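You operate a simulated robot arm through the tools that you are given. There is no shell and no other tool. Be economical: measure what you need, move in short steps, check, and stop when the job is done.

The job below is to be done with a simulated robot arm. You get a single attempt, and the scene is never put back.

JOB
Warm the green tube to the figure on its cap, then rack it.
Fine: use the heater well, stop at that figure, and turn the heater off.

The check looks at the end state, three seconds after you hand in, the way a careful person would. Anything else that was tipped, shoved, dropped, spilled or broken makes it a failure. A push-on lid holds only when it is set on centred and level and pressed home; a screw cap is set on level and turned clockwise until tight.

ROBOT AND FRAMES
A 7-joint arm with a three-finger gripper, on a carriage that runs on a rail from [843, 1] to [-1637, -1] (x, y) and turns from -197 to 135 degrees about z. Base frame: it is fixed where the carriage stands at the start and does not move with it; the origin is on the floor, on the carriage's upright axis, x ahead of it, y to its left, z up. Readings come in mm, degrees, newtons and seconds.
With the tool pointing down near the work surface it reaches from about 220 to 740 mm from the robot's upright axis, wherever it stands. Its first joint turns from -115.0 to 115.0 degrees. Places, roughly: heater dial [200, -500, 900]; heater well [300, -700, 900]; hole two of the white rack [500, -400, 900]. Payload 2.69 kg.
The TCP is the grasp point between the finger pads, 30 mm short of the fingertips. In the tool frame z runs along the fingers and y along their closing line. The gripper opens to 128 mm. The gripper's body begins 117 mm behind the TCP.
Orientation is that of the tool frame in the base frame, as [roll, pitch, yaw] about the fixed x, y, z axes, in that order (R = Rz(yaw) Ry(pitch) Rx(roll)). With the fingers straight down and closing along the base's y, the tool's x points along the base's -x, its y along +y and its z along -z.

CONTROLS
- The arm moves only by the tool nudge_tool. Its arguments are lists of equal length, an entry for each row: "xyz": the shift along the base's x, y, z in cm, a list of three; "rotation": the turn, a rotation vector about the base's x, y, z in degrees, a list of three; "grip": the gripper command, from -1 (fully open) to 1 (shut), values between in proportion. In form: {"xyz": [[dx, dy, dz], ...], "rotation": [[ax, ay, az], ...], "grip": [grip, ...]}. A call has 1 to 10 rows; each row is the pose to reach, as a shift and turn from the pose commanded when the call began. A row lasts 0.2 s, in which the tool goes at most 50 mm and 8.6 degrees; a call with a longer step from one row to the next is refused whole, and so is a gripper value outside its range. Where a pose cannot be reached the arm comes as near as it can. A force on the tool above 90 N (or 10 N above the force at the start of the call, whichever is more), or a blocked arm, ends the call early, and 0.2 s more pass. The fingers move at their own pace and stop on an object; they squeeze with about 28 N. The grip force told is the motor's: it shows also when the fingers shut on nothing. Time passes only in rows, and 0.2 s behind the last, so rows that repeat a pose let the fingers close. It gives the time, the measured TCP pose, the force on the tool (base axes), the opening and the grip force at its end, in the units of the frame above (readings bear some noise), with the torque about the TCP (base axes, N m) and any sound that the robot's microphone picked up, and new pictures: "views" is both (left out), scene, wrist or none.
- Cameras (640 x 400 px; columns grow to the right, rows downward): "scene" is now at [-7.9, 111.7, 1670.6]; the picture's right is [-0.73, -0.69, 0.00], its down [-0.51, 0.54, -0.67] and it looks along [0.46, -0.49, -0.74] (base axes); focal length 272 px, centre (320, 200). "wrist" rides on the gripper at [58, 54, -131] in the tool frame; the picture's right is [-0.68, 0.74, 0.00], its down [-0.62, -0.57, -0.55] and it looks along [-0.40, -0.37, 0.84] (tool axes); focal length 234 px, centre (320, 200). There is no depth. A picture from a camera that has moved, and an enlarged one, comes with that camera's place and axes in the base frame and with its lens. The place of the scene camera against the robot may be out by one fixed shift of up to 12 mm in any direction.
- raise_lower(by): slides the trunk up (or, below 0, down) by that many mm; the arm and the scene camera ride with it, the base frame stays. It gives what a move gives, with no picture.
- steer(legs): drives the robot by 1 to 6 legs, each [ahead, left, turn to the left] in mm, mm and degrees, along the robot's own axes; the way and the turn of a leg run together, so that a leg with both is an arc; at most 1500 mm and 180 degrees a leg. The arm and the cameras ride along, it lands a little off, and it stops where it bumps. It keeps to its track: a leg is cut to what the track allows. It gives what a move gives, and a new picture of the scene camera.
- head_to(pan, tilt): turns the head with the scene camera to pan (to the left, within 155 degrees either way) and tilt (down, from -29 to 69), counted from straight ahead of the robot. It gives what a move gives, and a new picture of the scene camera.
- close_up(camera, box): a new picture of the part [left, top, right, bottom] of that camera's present view, enlarged. The clock stands still meanwhile.
- hand_in(): hands the job in; it is judged then, once.

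Go step by step. Nothing tells you exact positions but the pictures and the camera data: compare them with the known pose of the tool, close in by small moves and look again before you grip or let go. The budget is 120 turns and 260 pictures, counting those below and the enlarged ones. Unless the task says otherwise, let go and move clear before handing in, and close with one line.

The tools are called after "Emit:" as a command line: name --argument value ..., lists and objects as JSON in quotes. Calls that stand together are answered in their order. nudge_tool: Moves the arm, as the interface text tells. Its arguments: {"type":"object","properties":{"xyz":{"type":"array"},"rotation":{"type":"array"},"grip":{"type":"array"},"views":{"type":"string","enum":["both","scene","wrist","none"]}},"required":["xyz","rotation","grip"]} The other tools are called the same way: raise_lower (by) slides the trunk up or down; steer (legs) drives the base; head_to (pan, tilt) turns the head that bears the scene camera; close_up (camera, box) takes an enlarged picture of a part of a camera's view; hand_in () hands the job in.

At the start:

```text
t: 0.0
ee_pos: [513.1, -295.9, 1184.1]
tool_rot: [180.0, 0.0, -179.9]
wrist_force: [0.2, 0.0, 0.1]
ft_torque: [0.0, -0.01, 0.01]
width: 127.9
grasp_force: 0.1
trunk travel left (down, up): [-825.0, 165.0]
robot x, y, heading: [0.4, 0.7, -0.1]
head pan, tilt: [-46.6, 47.7]
```

scene: 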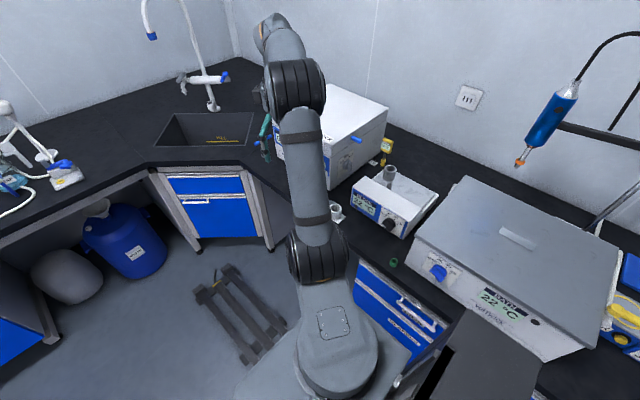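
wrist: 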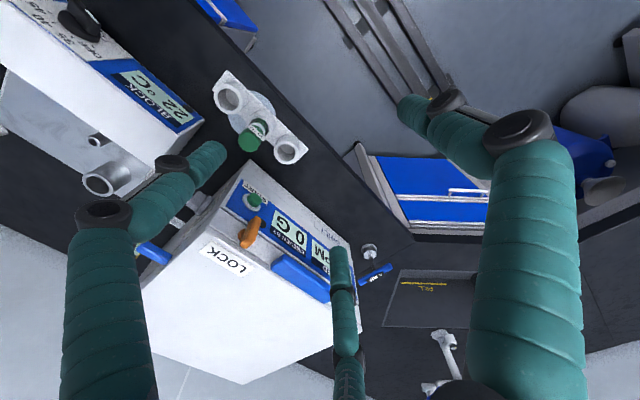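

I see a white rack with a green-capped tube in the wrist view, and a block heater (22 °C) next to the centrifuge. I'll enlarge these first.

Emit:
close_up --camera "wrist" --box '[200, 60, 320, 170]'

Emit:
close_up --camera "scene" --box '[320, 130, 460, 270]'

Emit:
close_up --camera "wrist" --box '[0, 0, 240, 200]'

```text
3.64 times, centred on (260, 115) of wrist
camera zoom: at [453.6, -241.2, 1315.7], right [0.68, 0.74, 0.0], down [0.62, -0.57, 0.55], along [0.4, -0.37, -0.84], focal length 852 px, centre (538, 509)
```

zoom: 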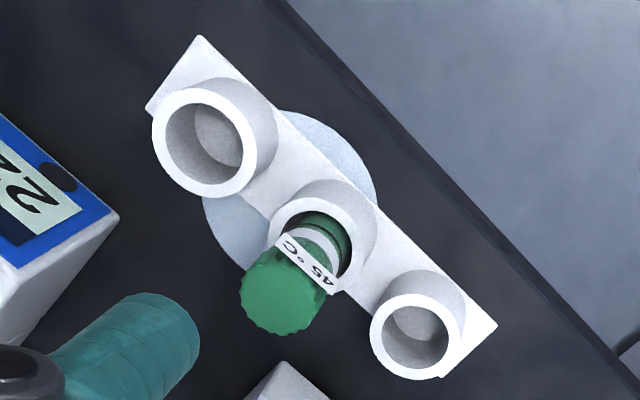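

```text
2.86 times, centred on (390, 200) of scene
camera zoom: at [-7.9, 111.7, 1670.6], right [-0.73, -0.69, 0.0], down [-0.51, 0.54, -0.67], along [0.46, -0.49, -0.74], focal length 778 px, centre (120, 200)
```

zoom: 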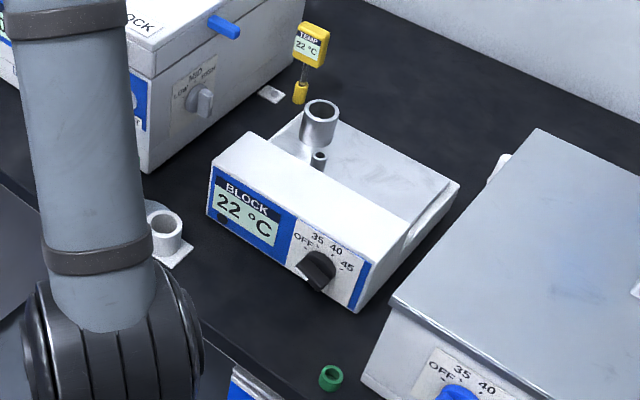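

```text
2.00 times, centred on (120, 100) of wrist
camera zoom: at [453.6, -241.2, 1315.7], right [0.68, 0.74, 0.0], down [0.62, -0.57, 0.55], along [0.4, -0.37, -0.84], focal length 468 px, centre (720, 400)
```

zoom: 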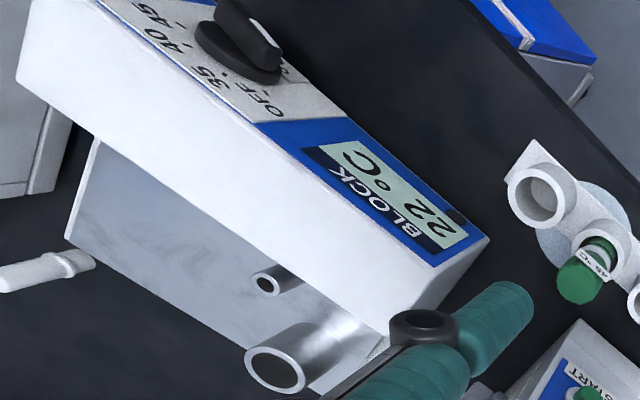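

The cap reads 45 °C. I'll move nearer for a second sight line to the tube and to view the heater.

Emit:
nudge_tool --xyz '[[-2.5, 0, -3], [-5, 0, -6], [-5, 0, -10]]' --rotation '[[0, 0, 0], [0, 0, 0], [0, 0, 0]]' --grip '[-1, -1, -1]' --views "both"

Emit:
close_up --camera "wrist" --box '[180, 40, 340, 180]'

```text
t: 0.8
ee_pos: [463.8, -297.3, 1082.0]
tool_rot: [179.9, 0.0, 180.0]
wrist_force: [1.0, -0.2, 0.0]
ft_torque: [-0.01, 0.03, 0.0]
width: 127.6
grasp_force: 0.1
trunk travel left (down, up): [-825.0, 165.0]
robot x, y, heading: [0.3, 1.6, 0.0]
head pan, tilt: [-46.6, 47.7]
camera scene: at [-6.1, 111.0, 1670.7], right [-0.73, -0.69, 0.0], down [-0.51, 0.54, -0.67], along [0.46, -0.49, -0.74], focal length 272 px, centre (320, 200)
camera wrist: at [405.2, -241.9, 1214.3], right [0.68, 0.74, 0.0], down [0.62, -0.57, 0.55], along [0.4, -0.37, -0.84], focal length 234 px, centre (320, 200)
```

scene: 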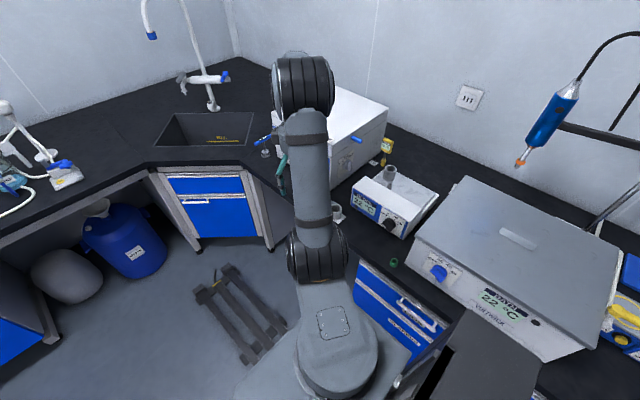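
wrist: 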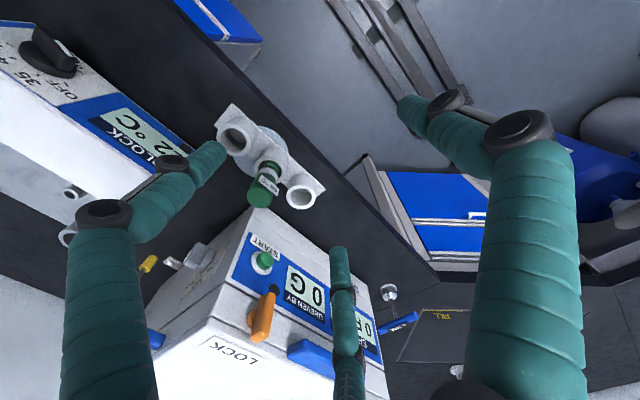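

```text
2.86 times, centred on (260, 110) of wrist
camera zoom: at [405.2, -241.9, 1214.3], right [0.68, 0.74, 0.0], down [0.62, -0.57, 0.55], along [0.4, -0.37, -0.84], focal length 669 px, centre (491, 457)
```

zoom: 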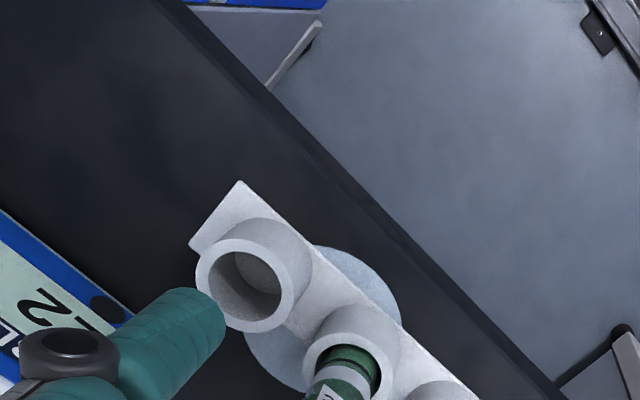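

The cap is visible; I'll zoom right in on it to triangulate.

Emit:
close_up --camera "wrist" --box '[200, 120, 340, 220]'

```text
4.00 times, centred on (270, 170) of wrist
camera zoom: at [405.2, -241.9, 1214.3], right [0.68, 0.74, 0.0], down [0.62, -0.57, 0.55], along [0.4, -0.37, -0.84], focal length 937 px, centre (520, 320)
```

zoom: 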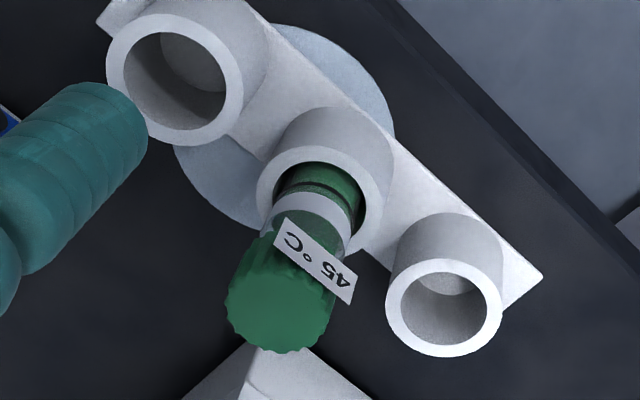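

Cap top is about [468, -400, 973] and the rack rim sits at z 904. Next I'll look at the heater with the wrist camera.

Emit:
nudge_tool --xyz '[[-3, -1, 3], [-7, -2, 6], [-11.5, -4, 7], [-16, -6, 7], [-20, -8, 7]]' --rotation '[[0, 0, 0], [0, 0, 0], [0, 0, 0], [0, 0, 0], [0, 0, 0]]' --grip '[-1, -1, -1, -1, -1]' --views "wrist"

Emit:
head_to --pan -70 --tilt 50

```text
refused: row 2 steps farther than a row can; nothing moved
```

```text
t: 1.7
ee_pos: [462.6, -296.1, 1082.5]
tool_rot: [-179.9, -0.2, -179.9]
wrist_force: [-0.3, -0.7, 0.5]
ft_torque: [0.02, 0.05, -0.03]
width: 127.9
grasp_force: 0.1
trunk travel left (down, up): [-825.0, 165.0]
robot x, y, heading: [1.9, 1.0, 0.4]
head pan, tilt: [-70.0, 50.0]
camera scene: at [-35.7, 96.7, 1667.5], right [-0.94, -0.34, 0.0], down [-0.26, 0.72, -0.64], along [0.22, -0.6, -0.77], focal length 272 px, centre (320, 200)
```

scene: 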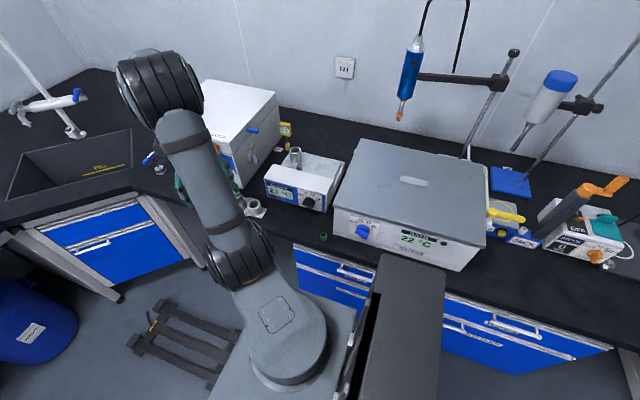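

The step was too long; I'll repeat with shorter rows.

Emit:
nudge_tool --xyz '[[-2, -1, 4], [-6, -2, 6], [-10, -3.5, 7], [-14, -5, 7], [-18, -6.5, 7], [-20, -8, 7]]' --rotation '[[0, 0, 0], [0, 0, 0], [0, 0, 0], [0, 0, 0], [0, 0, 0], [0, 0, 0]]' --grip '[-1, -1, -1, -1, -1, -1]' --views "both"

```text
t: 3.1
ee_pos: [262.1, -377.0, 1152.6]
tool_rot: [179.9, 0.0, -179.9]
wrist_force: [0.5, -0.3, 0.4]
ft_torque: [0.05, 0.0, 0.03]
width: 128.2
grasp_force: 0.0
trunk travel left (down, up): [-825.0, 165.0]
robot x, y, heading: [-0.1, 0.7, -0.1]
head pan, tilt: [-70.0, 50.0]
camera scene: at [-36.3, 96.0, 1667.5], right [-0.94, -0.34, 0.0], down [-0.26, 0.72, -0.64], along [0.22, -0.6, -0.77], focal length 272 px, centre (320, 200)
camera wrist: at [202.9, -322.8, 1284.9], right [0.68, 0.74, 0.0], down [0.62, -0.57, 0.55], along [0.4, -0.37, -0.84], focal length 234 px, centre (320, 200)
```

scene: 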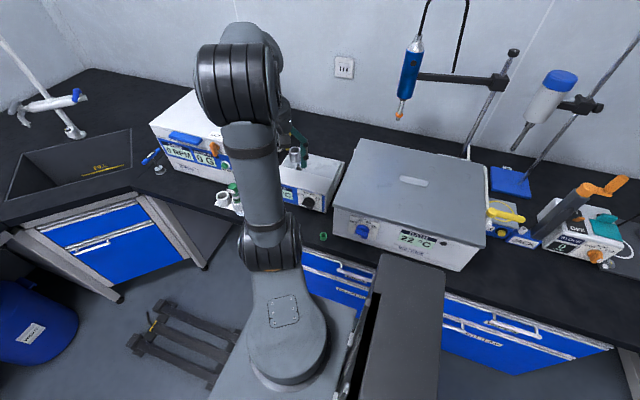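
wrist: 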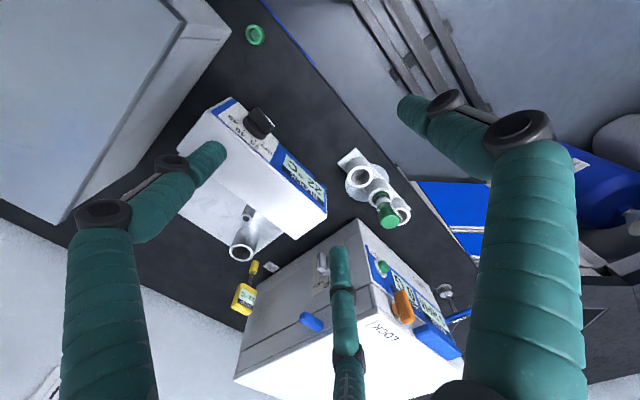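

Emit:
close_up --camera "wrist" --box '[170, 90, 330, 190]'

Emit:
close_up --camera "wrist" --box '[190, 190, 318, 270]'

Emit:
close_up --camera "scene" --box '[250, 130, 362, 200]'

```text
4.00 times, centred on (250, 140) of wrist
camera zoom: at [202.9, -322.8, 1284.9], right [0.68, 0.74, 0.0], down [0.62, -0.57, 0.55], along [0.4, -0.37, -0.84], focal length 937 px, centre (600, 440)
```

zoom: 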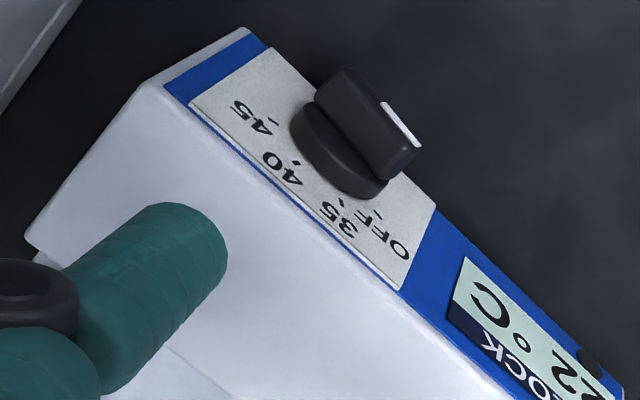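

```text
5.00 times, centred on (254, 230) of wrist
camera zoom: at [202.9, -322.8, 1284.9], right [0.68, 0.74, 0.0], down [0.62, -0.57, 0.55], along [0.4, -0.37, -0.84], focal length 1171 px, centre (650, 50)
```

zoom: 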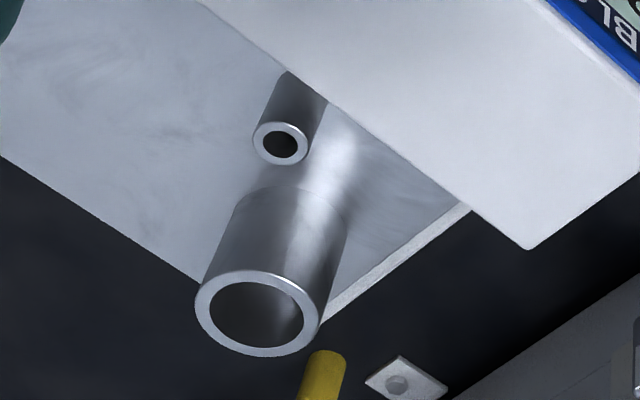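

```text
5.71 times, centred on (306, 165) of scene
camera zoom: at [-36.3, 96.0, 1667.5], right [-0.94, -0.34, 0.0], down [-0.26, 0.72, -0.64], along [0.22, -0.6, -0.77], focal length 1556 px, centre (400, 400)
```

zoom: 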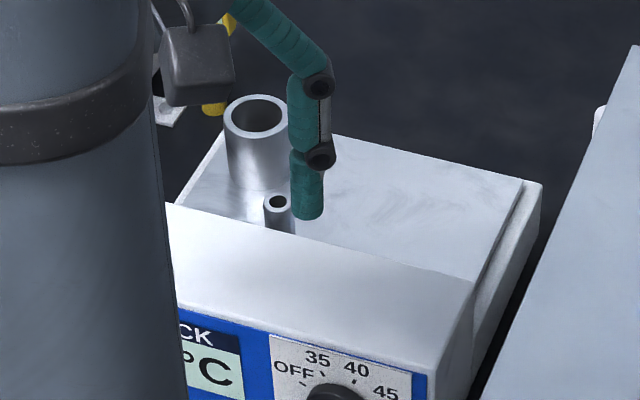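

The heater well looks to be near [330, -630], rim around z 990; I'll confirm it with another view. Now the dial.

Emit:
close_up --camera "scene" --box '[276, 180, 340, 220]'

Emit:
nudge_tool --xyz '[[3, -3, 0], [6, -6, 0], [9, -9, 0], [12, -12, 0]]' --rotation '[[0, 0, 0], [0, 0, 0], [0, 0, 0], [0, 0, 0]]' --grip '[-1, -1, -1, -1]' --views "wrist"

```text
10.00 times, centred on (308, 200) of scene
camera zoom: at [-36.3, 96.0, 1667.5], right [-0.94, -0.34, 0.0], down [-0.26, 0.72, -0.64], along [0.22, -0.6, -0.77], focal length 2723 px, centre (440, 200)
```

zoom: 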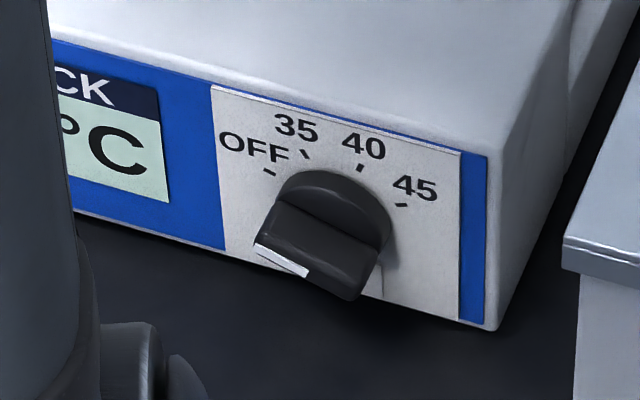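

```text
t: 4.1
ee_pos: [384.5, -495.5, 1151.4]
tool_rot: [179.9, -0.1, -179.9]
wrist_force: [-0.2, 0.1, 0.1]
ft_torque: [0.01, 0.03, -0.01]
width: 128.0
grasp_force: 0.2
trunk travel left (down, up): [-825.0, 165.0]
robot x, y, heading: [1.3, 1.2, 0.2]
head pan, tilt: [-70.0, 50.0]
camera wrist: at [325.1, -442.1, 1284.8], right [0.68, 0.74, 0.0], down [0.62, -0.57, 0.55], along [0.4, -0.37, -0.84], focal length 234 px, centre (320, 200)
```

wrist: 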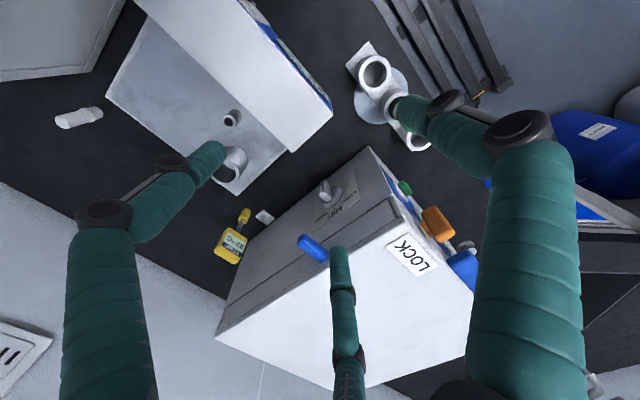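

Emit:
close_up --camera "wrist" --box '[180, 100, 276, 200]'

Emit:
nudge_tool --xyz '[[-4, -1, 0], [-7, -1, 2]]' --rotation '[[0, 0, 0], [0, 0, 0]]' --grip '[-0.3, 0.2]' --views "wrist"

Emit:
close_up --camera "wrist" --box '[180, 100, 340, 200]'

```text
4.00 times, centred on (228, 150) of wrist
camera zoom: at [325.1, -442.1, 1284.8], right [0.68, 0.74, 0.0], down [0.62, -0.57, 0.55], along [0.4, -0.37, -0.84], focal length 937 px, centre (688, 400)
```

zoom: 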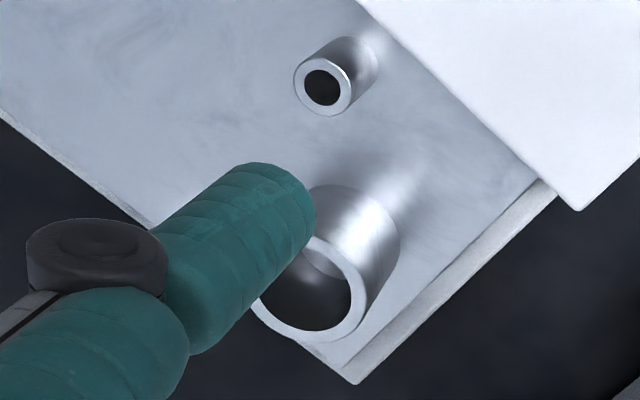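

```text
t: 4.7
ee_pos: [311.6, -504.5, 1174.2]
tool_rot: [179.9, 0.0, 180.0]
wrist_force: [-0.3, -0.4, 0.2]
ft_torque: [-0.04, -0.01, 0.01]
width: 89.3
grasp_force: 1.3
trunk travel left (down, up): [-825.0, 165.0]
robot x, y, heading: [0.4, 4.2, -0.0]
head pan, tilt: [-70.0, 50.0]
camera wrist: at [252.6, -450.3, 1306.6], right [0.68, 0.74, 0.0], down [0.62, -0.56, 0.55], along [0.4, -0.37, -0.84], focal length 234 px, centre (320, 200)
```

wrist: 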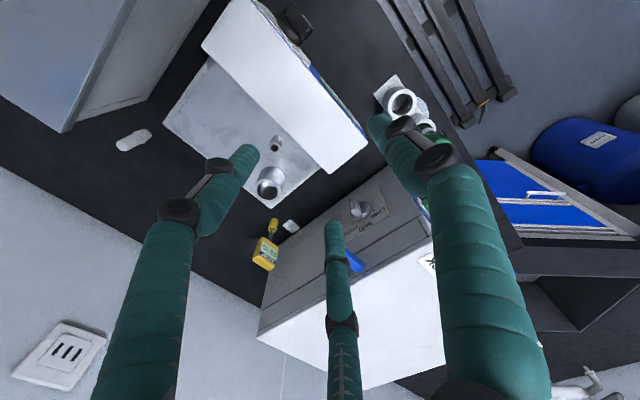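

```text
4.00 times, centred on (260, 150) of wrist
camera zoom: at [252.6, -450.3, 1306.6], right [0.68, 0.74, 0.0], down [0.62, -0.56, 0.55], along [0.4, -0.37, -0.84], focal length 937 px, centre (560, 400)
```

zoom: 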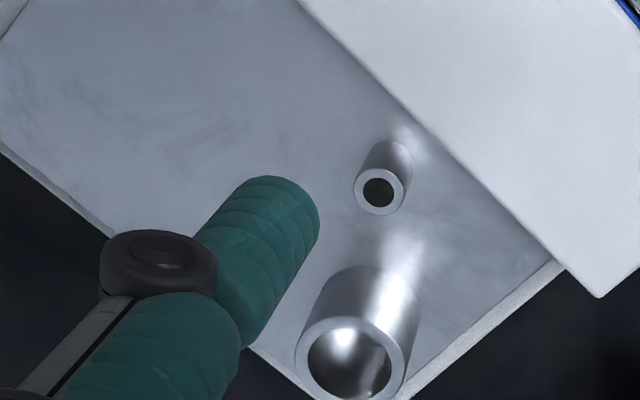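

The wrist view appears to show three fingers; I need to see the gripper from outside to understand it.

Emit:
head_to --pan -62 --tilt 40

Emit:
close_up --camera "scene" --box '[240, 100, 400, 200]'

```text
t: 5.4
ee_pos: [313.4, -507.6, 1172.5]
tool_rot: [179.9, 0.0, -180.0]
wrist_force: [0.0, 0.4, -0.4]
ft_torque: [0.0, 0.01, 0.04]
width: 51.3
grasp_force: 0.1
trunk travel left (down, up): [-825.0, 165.0]
robot x, y, heading: [1.4, -3.0, -0.1]
head pan, tilt: [-62.0, 40.0]
camera scene: at [-22.3, 93.8, 1681.6], right [-0.88, -0.47, 0.0], down [-0.3, 0.57, -0.77], along [0.36, -0.68, -0.64], focal length 272 px, centre (320, 200)
```

scene: 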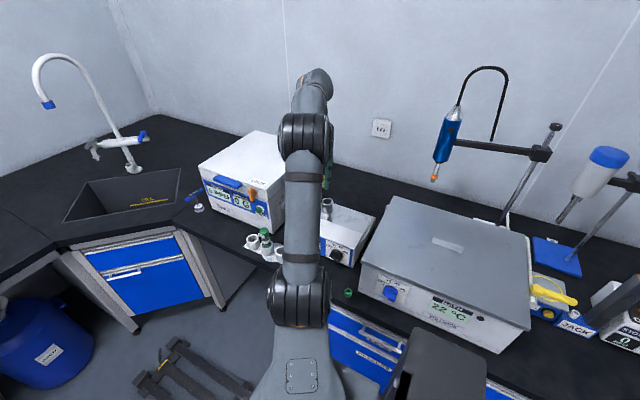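

```text
4.00 times, centred on (320, 150) of scene
camera zoom: at [-22.3, 93.8, 1681.6], right [-0.88, -0.47, 0.0], down [-0.3, 0.57, -0.77], along [0.36, -0.68, -0.64], focal length 1089 px, centre (320, 400)
```

zoom: 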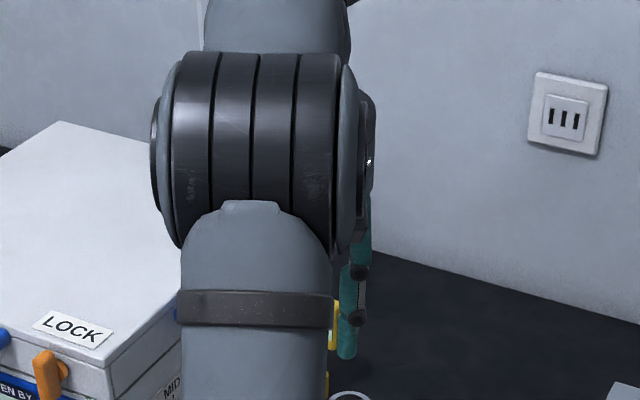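

Emit:
nudge_tool --xyz '[[0, 0, 0], [0, 0, 0]]' --rotation '[[0, 0, 0], [0, 0, 0]]' --grip '[1, 1]' --views "wrist"

Emit:
nudge_tool --xyz '[[0, 0, 0], [0, 0, 0], [0, 0, 0]]' --rotation '[[0, 0, 0], [0, 0, 0], [0, 0, 0]]' --grip '[1, 1, 1]' --views "wrist"

```text
t: 6.0
ee_pos: [313.1, -506.6, 1174.2]
tool_rot: [-179.9, 0.0, 180.0]
wrist_force: [1.0, -0.5, 0.7]
ft_torque: [0.0, 0.0, 0.01]
width: 9.1
grasp_force: 1.2
trunk travel left (down, up): [-825.0, 165.0]
robot x, y, heading: [1.1, -0.0, 0.0]
head pan, tilt: [-62.0, 40.0]
camera wrist: at [253.5, -451.5, 1305.9], right [0.68, 0.74, 0.0], down [0.62, -0.57, 0.55], along [0.4, -0.37, -0.84], focal length 234 px, centre (320, 200)
```

wrist: 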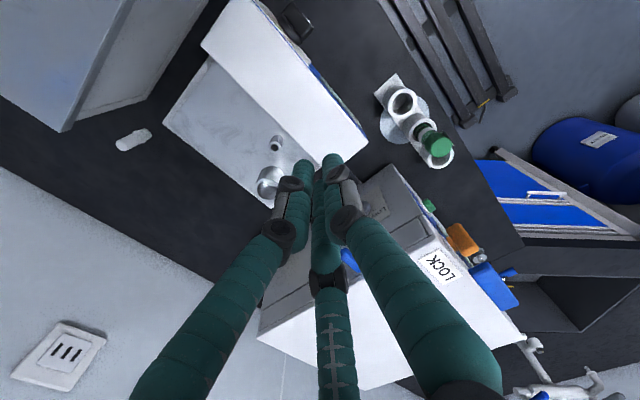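

```text
t: 6.8
ee_pos: [312.2, -505.4, 1172.9]
tool_rot: [179.9, 0.0, -180.0]
wrist_force: [-0.8, 0.2, -0.3]
ft_torque: [-0.01, 0.01, 0.01]
width: 1.9
grasp_force: 27.5
trunk travel left (down, up): [-825.0, 165.0]
robot x, y, heading: [-0.6, -0.0, 0.2]
head pan, tilt: [-62.0, 40.0]
camera wrist: at [253.6, -451.6, 1305.9], right [0.68, 0.74, 0.0], down [0.62, -0.57, 0.55], along [0.4, -0.37, -0.84], focal length 234 px, centre (320, 200)
```

wrist: 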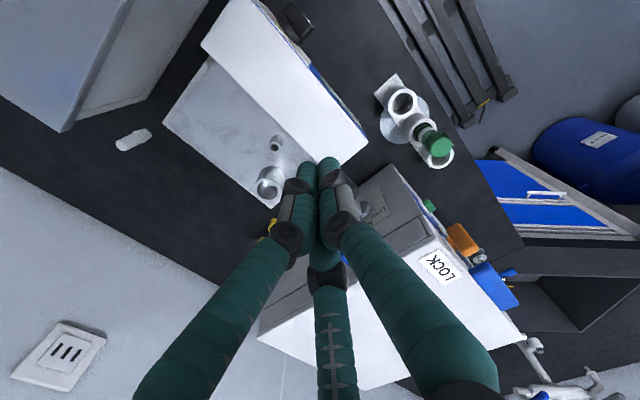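

The gripper looks like a three-jaw style closing concentrically at the TCP. I'll look at the dial in more detail.

Emit:
close_up --camera "scene" --box '[318, 242, 350, 266]'

Emit:
close_up --camera "wrist" --box '[260, 0, 324, 40]'

```text
16.00 times, centred on (334, 254) of scene
camera zoom: at [-22.4, 94.1, 1681.6], right [-0.88, -0.47, 0.0], down [-0.3, 0.57, -0.77], along [0.36, -0.68, -0.64], focal length 4357 px, centre (96, -664)
```

zoom: 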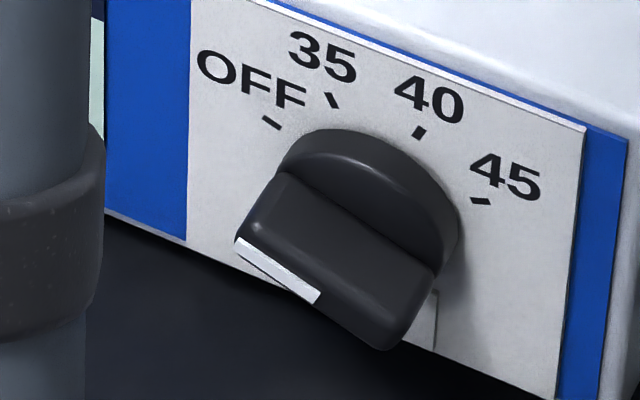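

```text
10.00 times, centred on (292, 20) of wrist
camera zoom: at [253.6, -451.6, 1305.9], right [0.68, 0.74, 0.0], down [0.62, -0.57, 0.55], along [0.4, -0.37, -0.84], focal length 2342 px, centre (600, 2000)
```

zoom: 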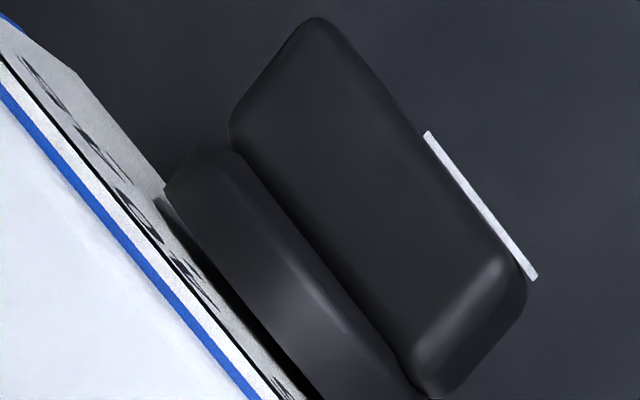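

Dial disc is about [209, -465, 935] facing +y, pointer now at OFF; heater well rim is about [343, -660, 959]. I'll take the tube first, moving above it with the fingers half open.

Emit:
nudge_tool --xyz '[[4, 3, 0], [8, 6, 0], [12, 9, 0], [15.5, 10.6, -2], [15.5, 10.6, -6], [15.5, 10.6, -10]]' --rotation '[[0, 0, 0], [0, 0, 0], [0, 0, 0], [0, 0, 0], [0, 0, 0], [0, 0, 0]]' --grip '[0, 0, 0, 0, 0, 0]' --views "both"

Emit:
close_up --camera "wrist" --box '[240, 120, 400, 220]'

```text
t: 8.2
ee_pos: [469.3, -398.9, 1071.9]
tool_rot: [-180.0, 0.0, -179.9]
wrist_force: [0.5, -0.4, -1.1]
ft_torque: [0.0, 0.04, -0.01]
width: 64.2
grasp_force: 0.1
trunk travel left (down, up): [-825.0, 165.0]
robot x, y, heading: [1.3, 0.3, 0.2]
head pan, tilt: [-62.0, 40.0]
camera scene: at [-20.8, 93.8, 1681.7], right [-0.88, -0.47, 0.0], down [-0.3, 0.57, -0.77], along [0.36, -0.68, -0.64], focal length 272 px, centre (320, 200)
camera wrist: at [410.1, -343.9, 1204.1], right [0.68, 0.74, 0.0], down [0.62, -0.57, 0.55], along [0.4, -0.37, -0.84], focal length 234 px, centre (320, 200)
```

scene: 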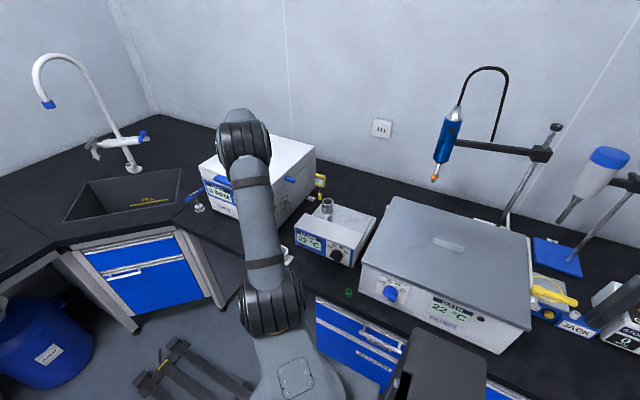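
wrist: 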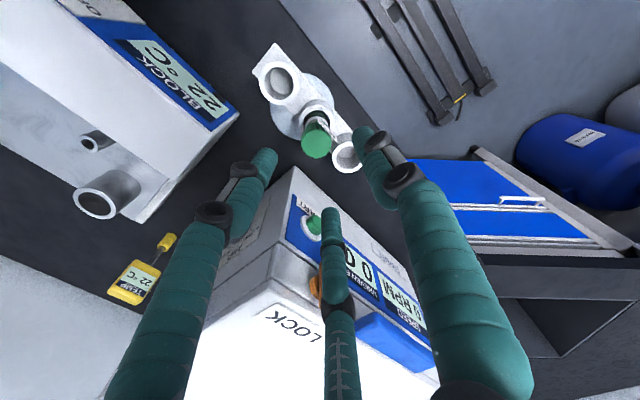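

```text
4.00 times, centred on (320, 170) of wrist
camera zoom: at [410.1, -343.9, 1204.1], right [0.68, 0.74, 0.0], down [0.62, -0.57, 0.55], along [0.4, -0.37, -0.84], focal length 937 px, centre (320, 320)
```

zoom: 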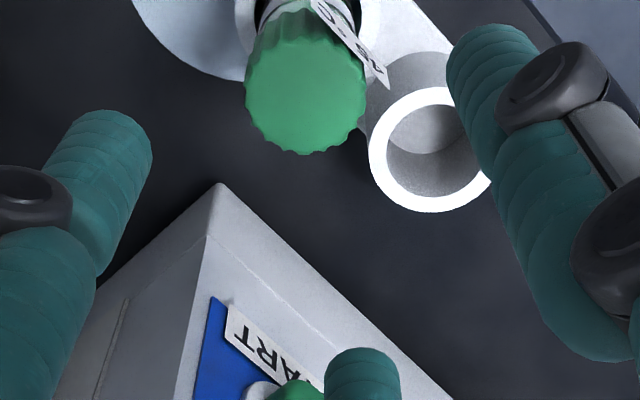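

The cap centre confirms at about [468.6, -401.5]; I'll descend straight so the pads surround the cap.

Emit:
nudge_tool --xyz '[[0, -0.2, -4], [-0.05, -0.25, -7.5], [-0.05, -0.25, -10], [-0.05, -0.25, -11]]' --rotation '[[0, 0, 0], [0, 0, 0], [0, 0, 0], [0, 0, 0]]' --grip '[0, 0, 0, 0]' --views "both"

Emit:
close_up --camera "wrist" --box '[240, 120, 400, 220]'

```text
t: 9.2
ee_pos: [466.7, -401.6, 963.1]
tool_rot: [-180.0, 0.0, 180.0]
wrist_force: [-1.3, 0.0, -0.5]
ft_torque: [0.0, 0.03, 0.0]
width: 64.0
grasp_force: 0.0
trunk travel left (down, up): [-825.0, 165.0]
robot x, y, heading: [1.2, 0.0, -0.1]
head pan, tilt: [-62.0, 40.0]
camera scene: at [-22.4, 94.1, 1681.6], right [-0.88, -0.47, 0.0], down [-0.3, 0.57, -0.77], along [0.36, -0.68, -0.64], focal length 272 px, centre (320, 200)
camera wrist: at [408.0, -346.5, 1095.4], right [0.68, 0.74, 0.0], down [0.61, -0.57, 0.55], along [0.4, -0.37, -0.84], focal length 234 px, centre (320, 200)
```

scene: 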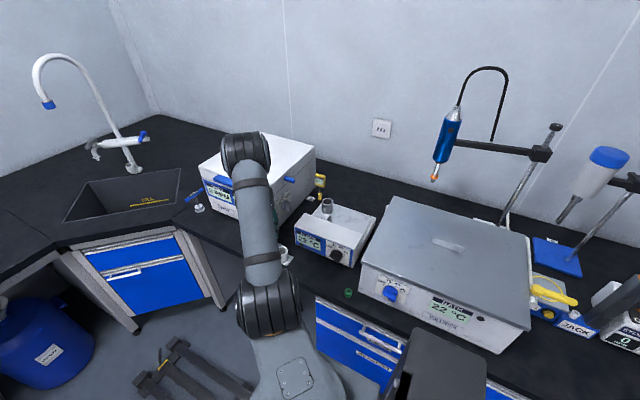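
wrist: 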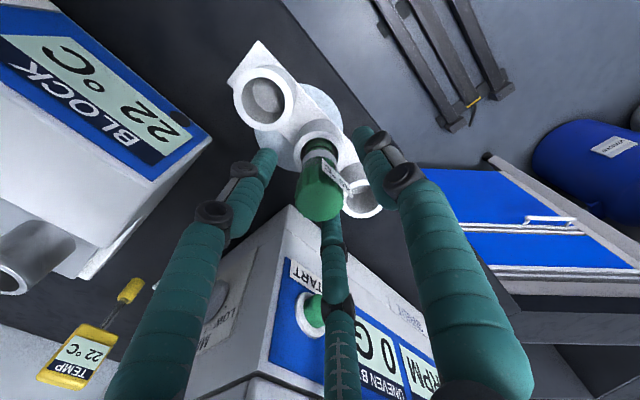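

```text
4.00 times, centred on (320, 170) of wrist
camera zoom: at [408.0, -346.5, 1095.4], right [0.68, 0.74, 0.0], down [0.61, -0.57, 0.55], along [0.4, -0.37, -0.84], focal length 937 px, centre (320, 320)
```

zoom: 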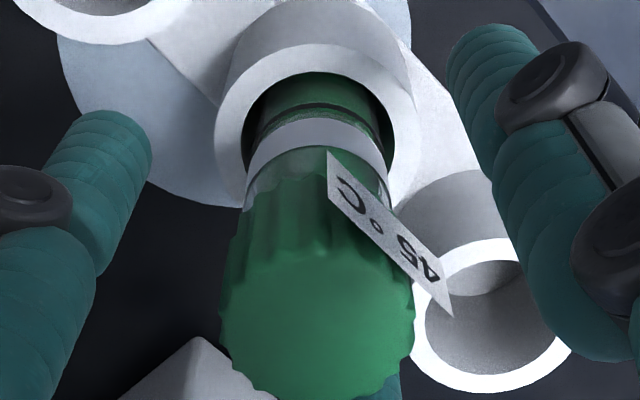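

The cap is between the fingers and centred; closing.

Emit:
nudge_tool --xyz '[[0.1, 0, 0], [0.1, 0, 0], [0.1, 0, 0], [0.1, 0, 0], [0.1, 0, 0], [0.1, 0, 0]]' --rotation '[[0, 0, 0], [0, 0, 0], [0, 0, 0], [0, 0, 0], [0, 0, 0], [0, 0, 0]]' --grip '[0.5, 0.7, 1, 1, 1, 1]' --views "wrist"

```text
t: 10.6
ee_pos: [469.9, -401.4, 963.9]
tool_rot: [-179.8, 0.1, 180.0]
wrist_force: [7.6, -4.1, 4.2]
ft_torque: [-0.27, -0.32, 0.1]
width: 28.7
grasp_force: 28.0
trunk travel left (down, up): [-825.0, 165.0]
robot x, y, heading: [-0.6, 1.2, 0.0]
head pan, tilt: [-62.0, 40.0]
camera wrist: at [410.1, -347.6, 1095.3], right [0.68, 0.74, 0.0], down [0.62, -0.56, 0.55], along [0.41, -0.37, -0.83], focal length 234 px, centre (320, 200)
```

wrist: 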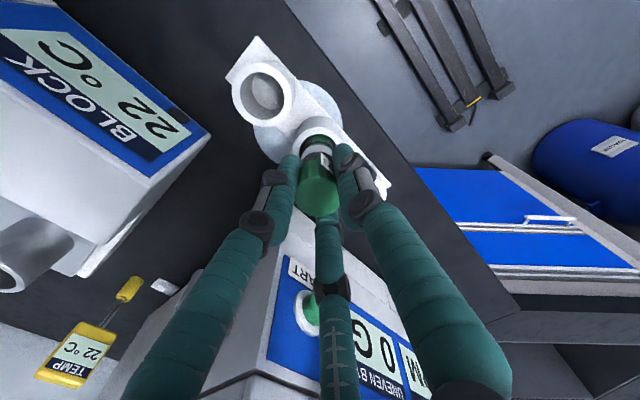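

Gripped at 28.7 mm. Lifting straight up.

Emit:
nudge_tool --xyz '[[-0.1, 0.05, 1], [-0.1, 0.05, 4], [-0.1, 0.05, 8], [-0.1, 0.05, 12], [-0.1, 0.05, 16], [-0.1, 0.05, 18]]' --rotation '[[0, 0, 0], [0, 0, 0], [0, 0, 0], [0, 0, 0], [0, 0, 0], [0, 0, 0]]' --grip '[1, 1, 1, 1, 1, 1]' --views "wrist"

Emit:
close_up --camera "wrist" --box '[240, 80, 400, 220]'

```text
t: 12.0
ee_pos: [467.8, -401.9, 1143.9]
tool_rot: [-179.9, 0.0, -180.0]
wrist_force: [0.5, 0.1, -0.8]
ft_torque: [-0.04, 0.02, 0.0]
width: 28.2
grasp_force: 28.0
trunk travel left (down, up): [-825.0, 165.0]
robot x, y, heading: [-1.5, -2.1, -0.1]
head pan, tilt: [-62.0, 40.0]
camera wrist: at [408.4, -347.1, 1276.7], right [0.68, 0.74, 0.0], down [0.62, -0.57, 0.55], along [0.4, -0.37, -0.84], focal length 234 px, centre (320, 200)
```

wrist: 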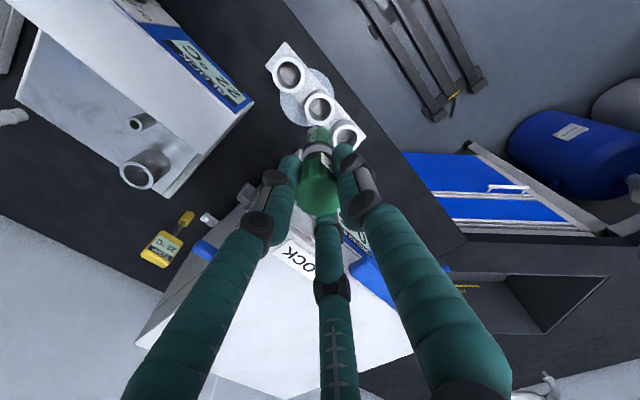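

```text
2.86 times, centred on (320, 150) of wrist
camera zoom: at [408.4, -347.1, 1276.7], right [0.68, 0.74, 0.0], down [0.62, -0.57, 0.55], along [0.4, -0.37, -0.84], focal length 669 px, centre (320, 343)
```

zoom: 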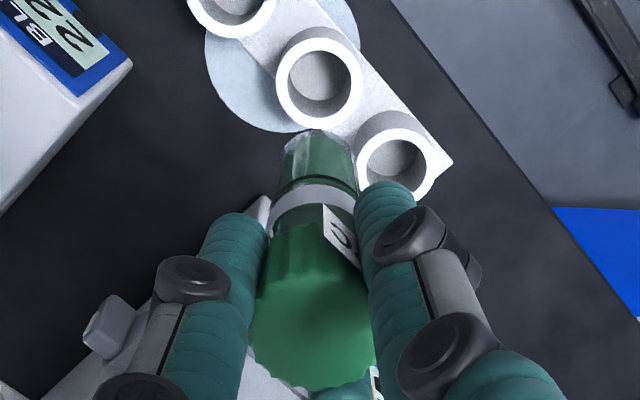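

The tube is held plumb. The well is at the edge of reach, so I'll shift the tool toward -x, then drive the carriage 150 mm along +x.

Emit:
nudge_tool --xyz '[[-4, 0, 1], [-8.5, 0, 2], [-13, 0, 2], [-17.5, 0, 2], [-22, 0, 2], [-26.5, 0, 2]]' --rotation '[[0, 0, 0], [0, 0, 0], [0, 0, 0], [0, 0, 0], [0, 0, 0], [0, 0, 0]]' --grip '[1, 1, 1, 1, 1, 1]' --views "none"

Emit:
steer --legs '[[150, 0, 0]]'

```text
t: 13.4
ee_pos: [200.9, -400.7, 1166.3]
tool_rot: [180.0, 0.0, -180.0]
wrist_force: [0.3, -1.4, -0.7]
ft_torque: [0.0, -0.03, 0.01]
width: 28.4
grasp_force: 28.0
trunk travel left (down, up): [-825.0, 165.0]
robot x, y, heading: [3.0, 1.2, 0.2]
head pan, tilt: [-62.0, 40.0]
```

```text
t: 14.8
ee_pos: [354.9, -401.7, 1164.3]
tool_rot: [179.9, 0.0, 179.9]
wrist_force: [0.8, -0.3, -1.3]
ft_torque: [0.01, 0.04, 0.0]
width: 28.2
grasp_force: 28.1
trunk travel left (down, up): [-825.0, 165.0]
robot x, y, heading: [149.4, 2.9, 0.1]
head pan, tilt: [-62.0, 40.0]
camera scene: at [127.9, 94.1, 1681.6], right [-0.88, -0.47, 0.0], down [-0.3, 0.57, -0.77], along [0.36, -0.68, -0.64], focal length 272 px, centre (320, 200)
```

scene: 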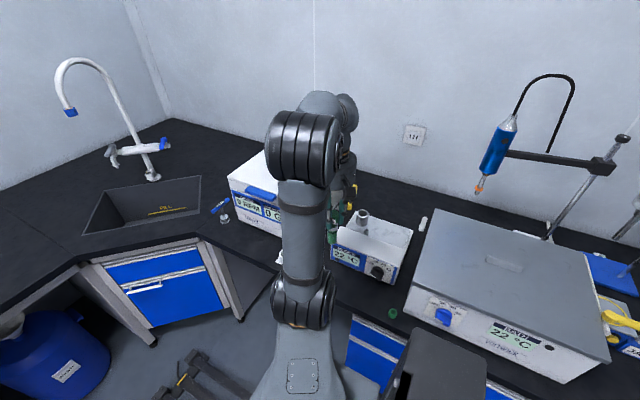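

Now over toward the well at height, stopping to compare.

Emit:
nudge_tool --xyz '[[-0.5, -4, 0], [-1, -8.5, 0], [-1.1, -13, 0], [-1.1, -17.5, 0], [-1.1, -21.5, 0], [-1.1, -24, 0]]' --rotation '[[0, 0, 0], [0, 0, 0], [0, 0, 0], [0, 0, 0], [0, 0, 0], [0, 0, 0]]' --grip '[1, 1, 1, 1, 1, 1]' --views "both"

Emit:
close_up --camera "wrist" --box '[240, 80, 400, 180]'

Emit:
close_up --camera "scene" --box '[300, 170, 428, 250]'

```text
t: 16.2
ee_pos: [344.2, -611.9, 1159.9]
tool_rot: [-180.0, 0.0, -179.9]
wrist_force: [-0.5, 0.7, 0.4]
ft_torque: [-0.02, 0.02, -0.01]
width: 28.1
grasp_force: 27.9
out of reach, approached as far as the arm can: row 5, 6
trunk travel left (down, up): [-825.0, 165.0]
robot x, y, heading: [147.5, 1.7, 0.0]
head pan, tilt: [-62.0, 40.0]
camera scene: at [127.4, 95.2, 1681.6], right [-0.88, -0.47, 0.0], down [-0.3, 0.57, -0.77], along [0.36, -0.68, -0.64], focal length 272 px, centre (320, 200)
camera wrist: at [285.0, -556.3, 1291.9], right [0.68, 0.74, 0.0], down [0.62, -0.56, 0.55], along [0.4, -0.37, -0.84], focal length 234 px, centre (320, 200)
```

scene: 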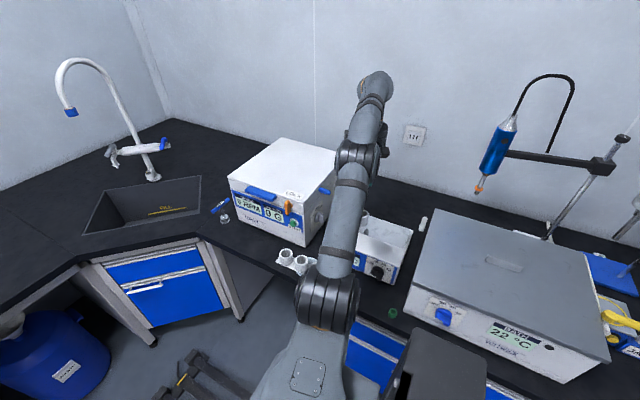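
wrist: 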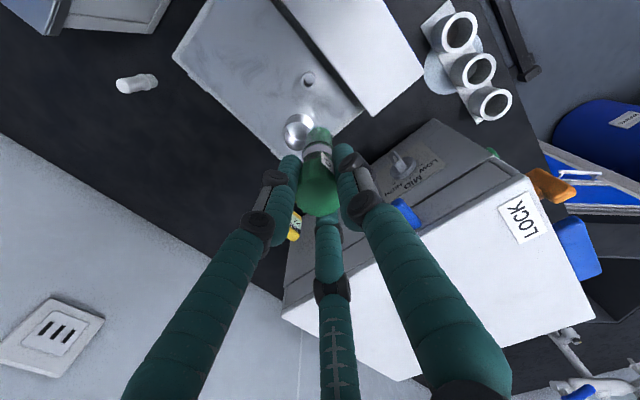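

```text
4.00 times, centred on (320, 130) of wrist
camera zoom: at [285.0, -556.3, 1291.9], right [0.68, 0.74, 0.0], down [0.62, -0.56, 0.55], along [0.4, -0.37, -0.84], focal length 937 px, centre (320, 480)
```

zoom: 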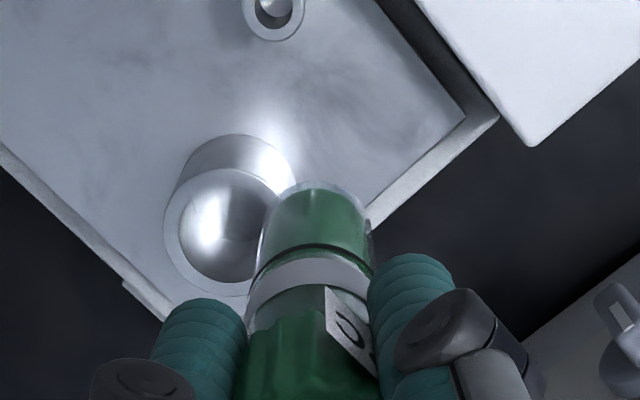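

```text
5.00 times, centred on (364, 210) of scene
camera zoom: at [127.4, 95.2, 1681.6], right [-0.88, -0.47, 0.0], down [-0.3, 0.57, -0.77], along [0.36, -0.68, -0.64], focal length 1362 px, centre (100, 150)
```

zoom: 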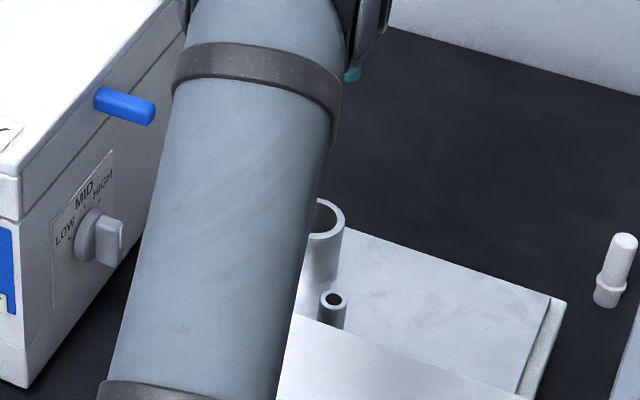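

The reach is limited at this height; descending a bit (tube bottom still above the rim) will restore reach.

Emit:
nudge_tool --xyz '[[0, 0, -2], [0, 0, -5], [0, 0, -7], [0, 0, -7]]' --rotation '[[0, 0, 0], [0, 0, 0], [0, 0, 0], [0, 0, 0]]' --grip '[1, 1, 1, 1]' --views "none"

```text
t: 17.2
ee_pos: [344.1, -611.0, 1090.0]
tool_rot: [-180.0, 0.1, -180.0]
wrist_force: [-0.7, 0.9, -1.1]
ft_torque: [-0.01, -0.02, 0.04]
width: 28.2
grasp_force: 28.3
trunk travel left (down, up): [-825.0, 165.0]
robot x, y, heading: [149.2, 0.5, 0.0]
head pan, tilt: [-62.0, 40.0]
```

Holding at y -611; now extending to the well position.

Emit:
nudge_tool --xyz '[[-0.2, -2.5, 0], [-0.2, -4.7, 0], [-0.2, -4.7, 0]]' --rotation '[[0, 0, 0], [0, 0, 0], [0, 0, 0]]' --grip '[1, 1, 1]' --views "both"

Emit:
close_up --camera "wrist" --box '[240, 80, 400, 180]'

Emit:
close_up --camera "scene" --box '[320, 170, 416, 230]'

```text
t: 18.0
ee_pos: [341.8, -644.2, 1089.4]
tool_rot: [179.8, 0.1, 179.9]
wrist_force: [0.4, 0.9, -0.7]
ft_torque: [0.04, -0.02, -0.01]
width: 28.0
grasp_force: 27.7
out of reach, approached as far as the arm can: row 2, 3
trunk travel left (down, up): [-825.0, 165.0]
robot x, y, heading: [152.0, -0.9, 0.1]
head pan, tilt: [-62.0, 40.0]
camera scene: at [126.6, 92.5, 1681.7], right [-0.88, -0.47, 0.0], down [-0.3, 0.57, -0.77], along [0.36, -0.68, -0.64], focal length 272 px, centre (320, 200)
camera wrist: at [282.6, -589.5, 1220.7], right [0.68, 0.74, 0.0], down [0.62, -0.57, 0.55], along [0.4, -0.37, -0.84], focal length 234 px, centre (320, 200)
```

scene: 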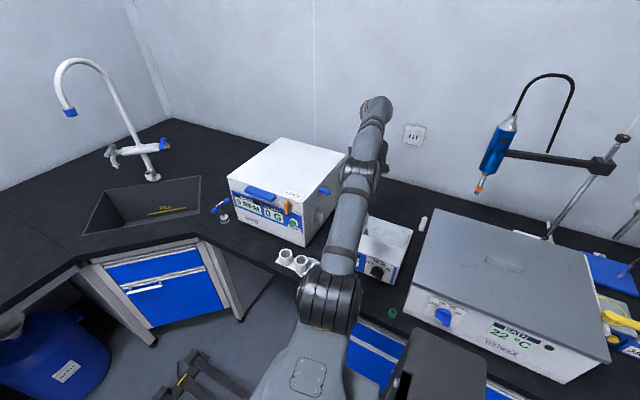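
wrist: 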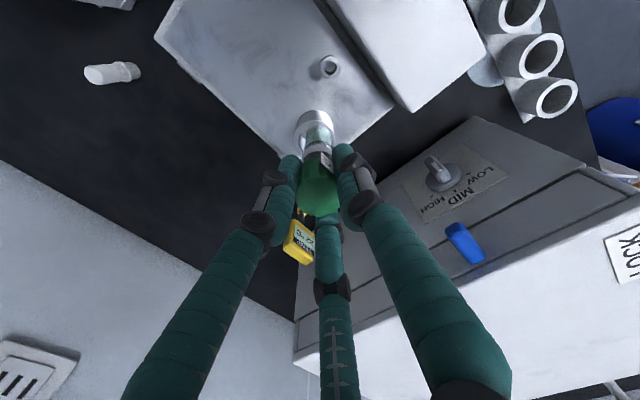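

```text
4.00 times, centred on (320, 130) of wrist
camera zoom: at [282.6, -589.5, 1220.7], right [0.68, 0.74, 0.0], down [0.62, -0.57, 0.55], along [0.4, -0.37, -0.84], focal length 937 px, centre (320, 480)
```

zoom: 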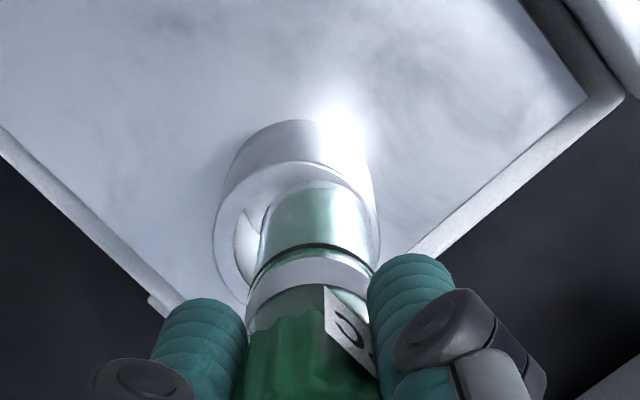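

```text
6.67 times, centred on (368, 200) of scene
camera zoom: at [126.6, 92.5, 1681.7], right [-0.88, -0.47, 0.0], down [-0.3, 0.57, -0.77], along [0.36, -0.68, -0.64], focal length 1815 px, centre (0, 200)
```

zoom: 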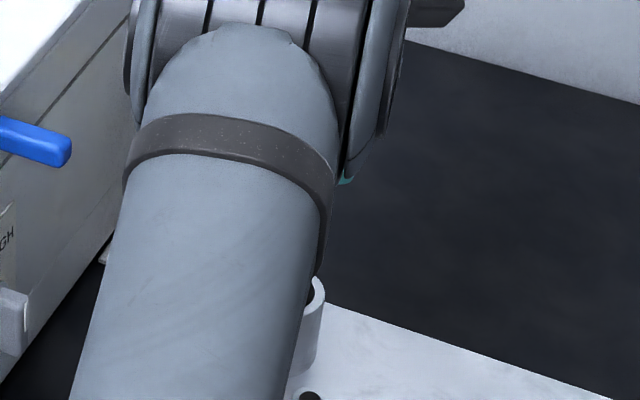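

Raising the trunk makes the tool lower relative to the shoulder, giving more reach.

Emit:
raise_lower --by 120

Emit:
nudge_tool --xyz '[[0, 0, -4], [0, 0, -8], [0, 0, -12], [0, -1.4, -12], [0, -1.4, -12]]' --rotation '[[0, 0, 0], [0, 0, 0], [0, 0, 0], [0, 0, 0], [0, 0, 0]]' --grip '[1, 1, 1, 1, 1]' --views "wrist"

Emit:
close_up --camera "wrist" --box '[240, 80, 400, 180]'

```text
t: 19.5
ee_pos: [341.6, -643.4, 1208.8]
tool_rot: [-179.9, 0.0, -180.0]
wrist_force: [-0.1, 0.1, -1.1]
ft_torque: [0.01, -0.03, 0.02]
width: 28.0
grasp_force: 28.4
trunk travel left (down, up): [-945.0, 45.0]
robot x, y, heading: [150.9, -0.5, -0.1]
head pan, tilt: [-62.0, 40.0]
```

```text
t: 20.7
ee_pos: [341.6, -656.5, 1089.0]
tool_rot: [-179.9, 0.0, -180.0]
wrist_force: [-0.2, 0.0, -0.5]
ft_torque: [-0.05, 0.01, -0.01]
width: 28.2
grasp_force: 28.0
trunk travel left (down, up): [-945.0, 45.0]
robot x, y, heading: [146.2, 0.9, 0.1]
head pan, tilt: [-62.0, 40.0]
camera wrist: at [283.1, -600.9, 1221.0], right [0.68, 0.74, 0.0], down [0.62, -0.56, 0.55], along [0.4, -0.37, -0.84], focal length 234 px, centre (320, 200)
```

wrist: 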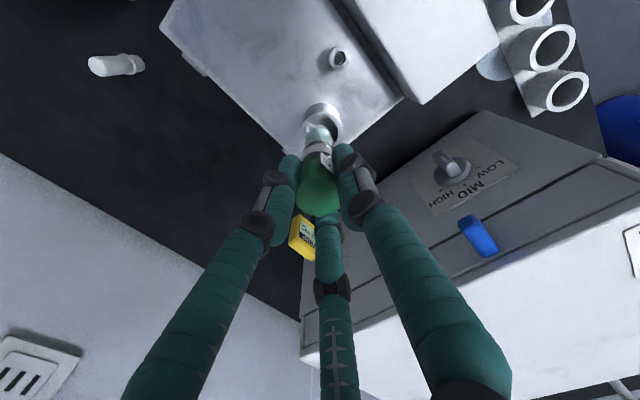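

```text
4.00 times, centred on (320, 130) of wrist
camera zoom: at [283.1, -600.9, 1221.0], right [0.68, 0.74, 0.0], down [0.62, -0.56, 0.55], along [0.4, -0.37, -0.84], focal length 937 px, centre (320, 480)
```

zoom: 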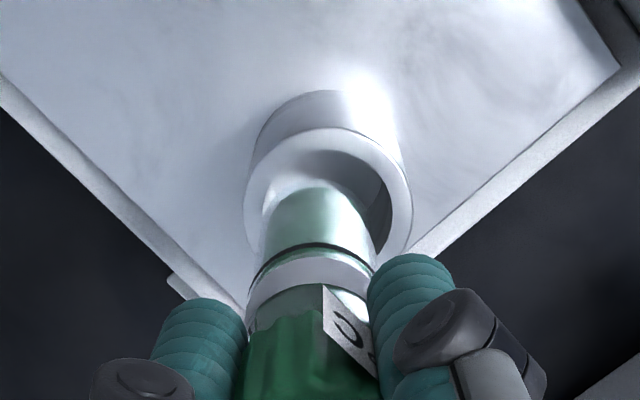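

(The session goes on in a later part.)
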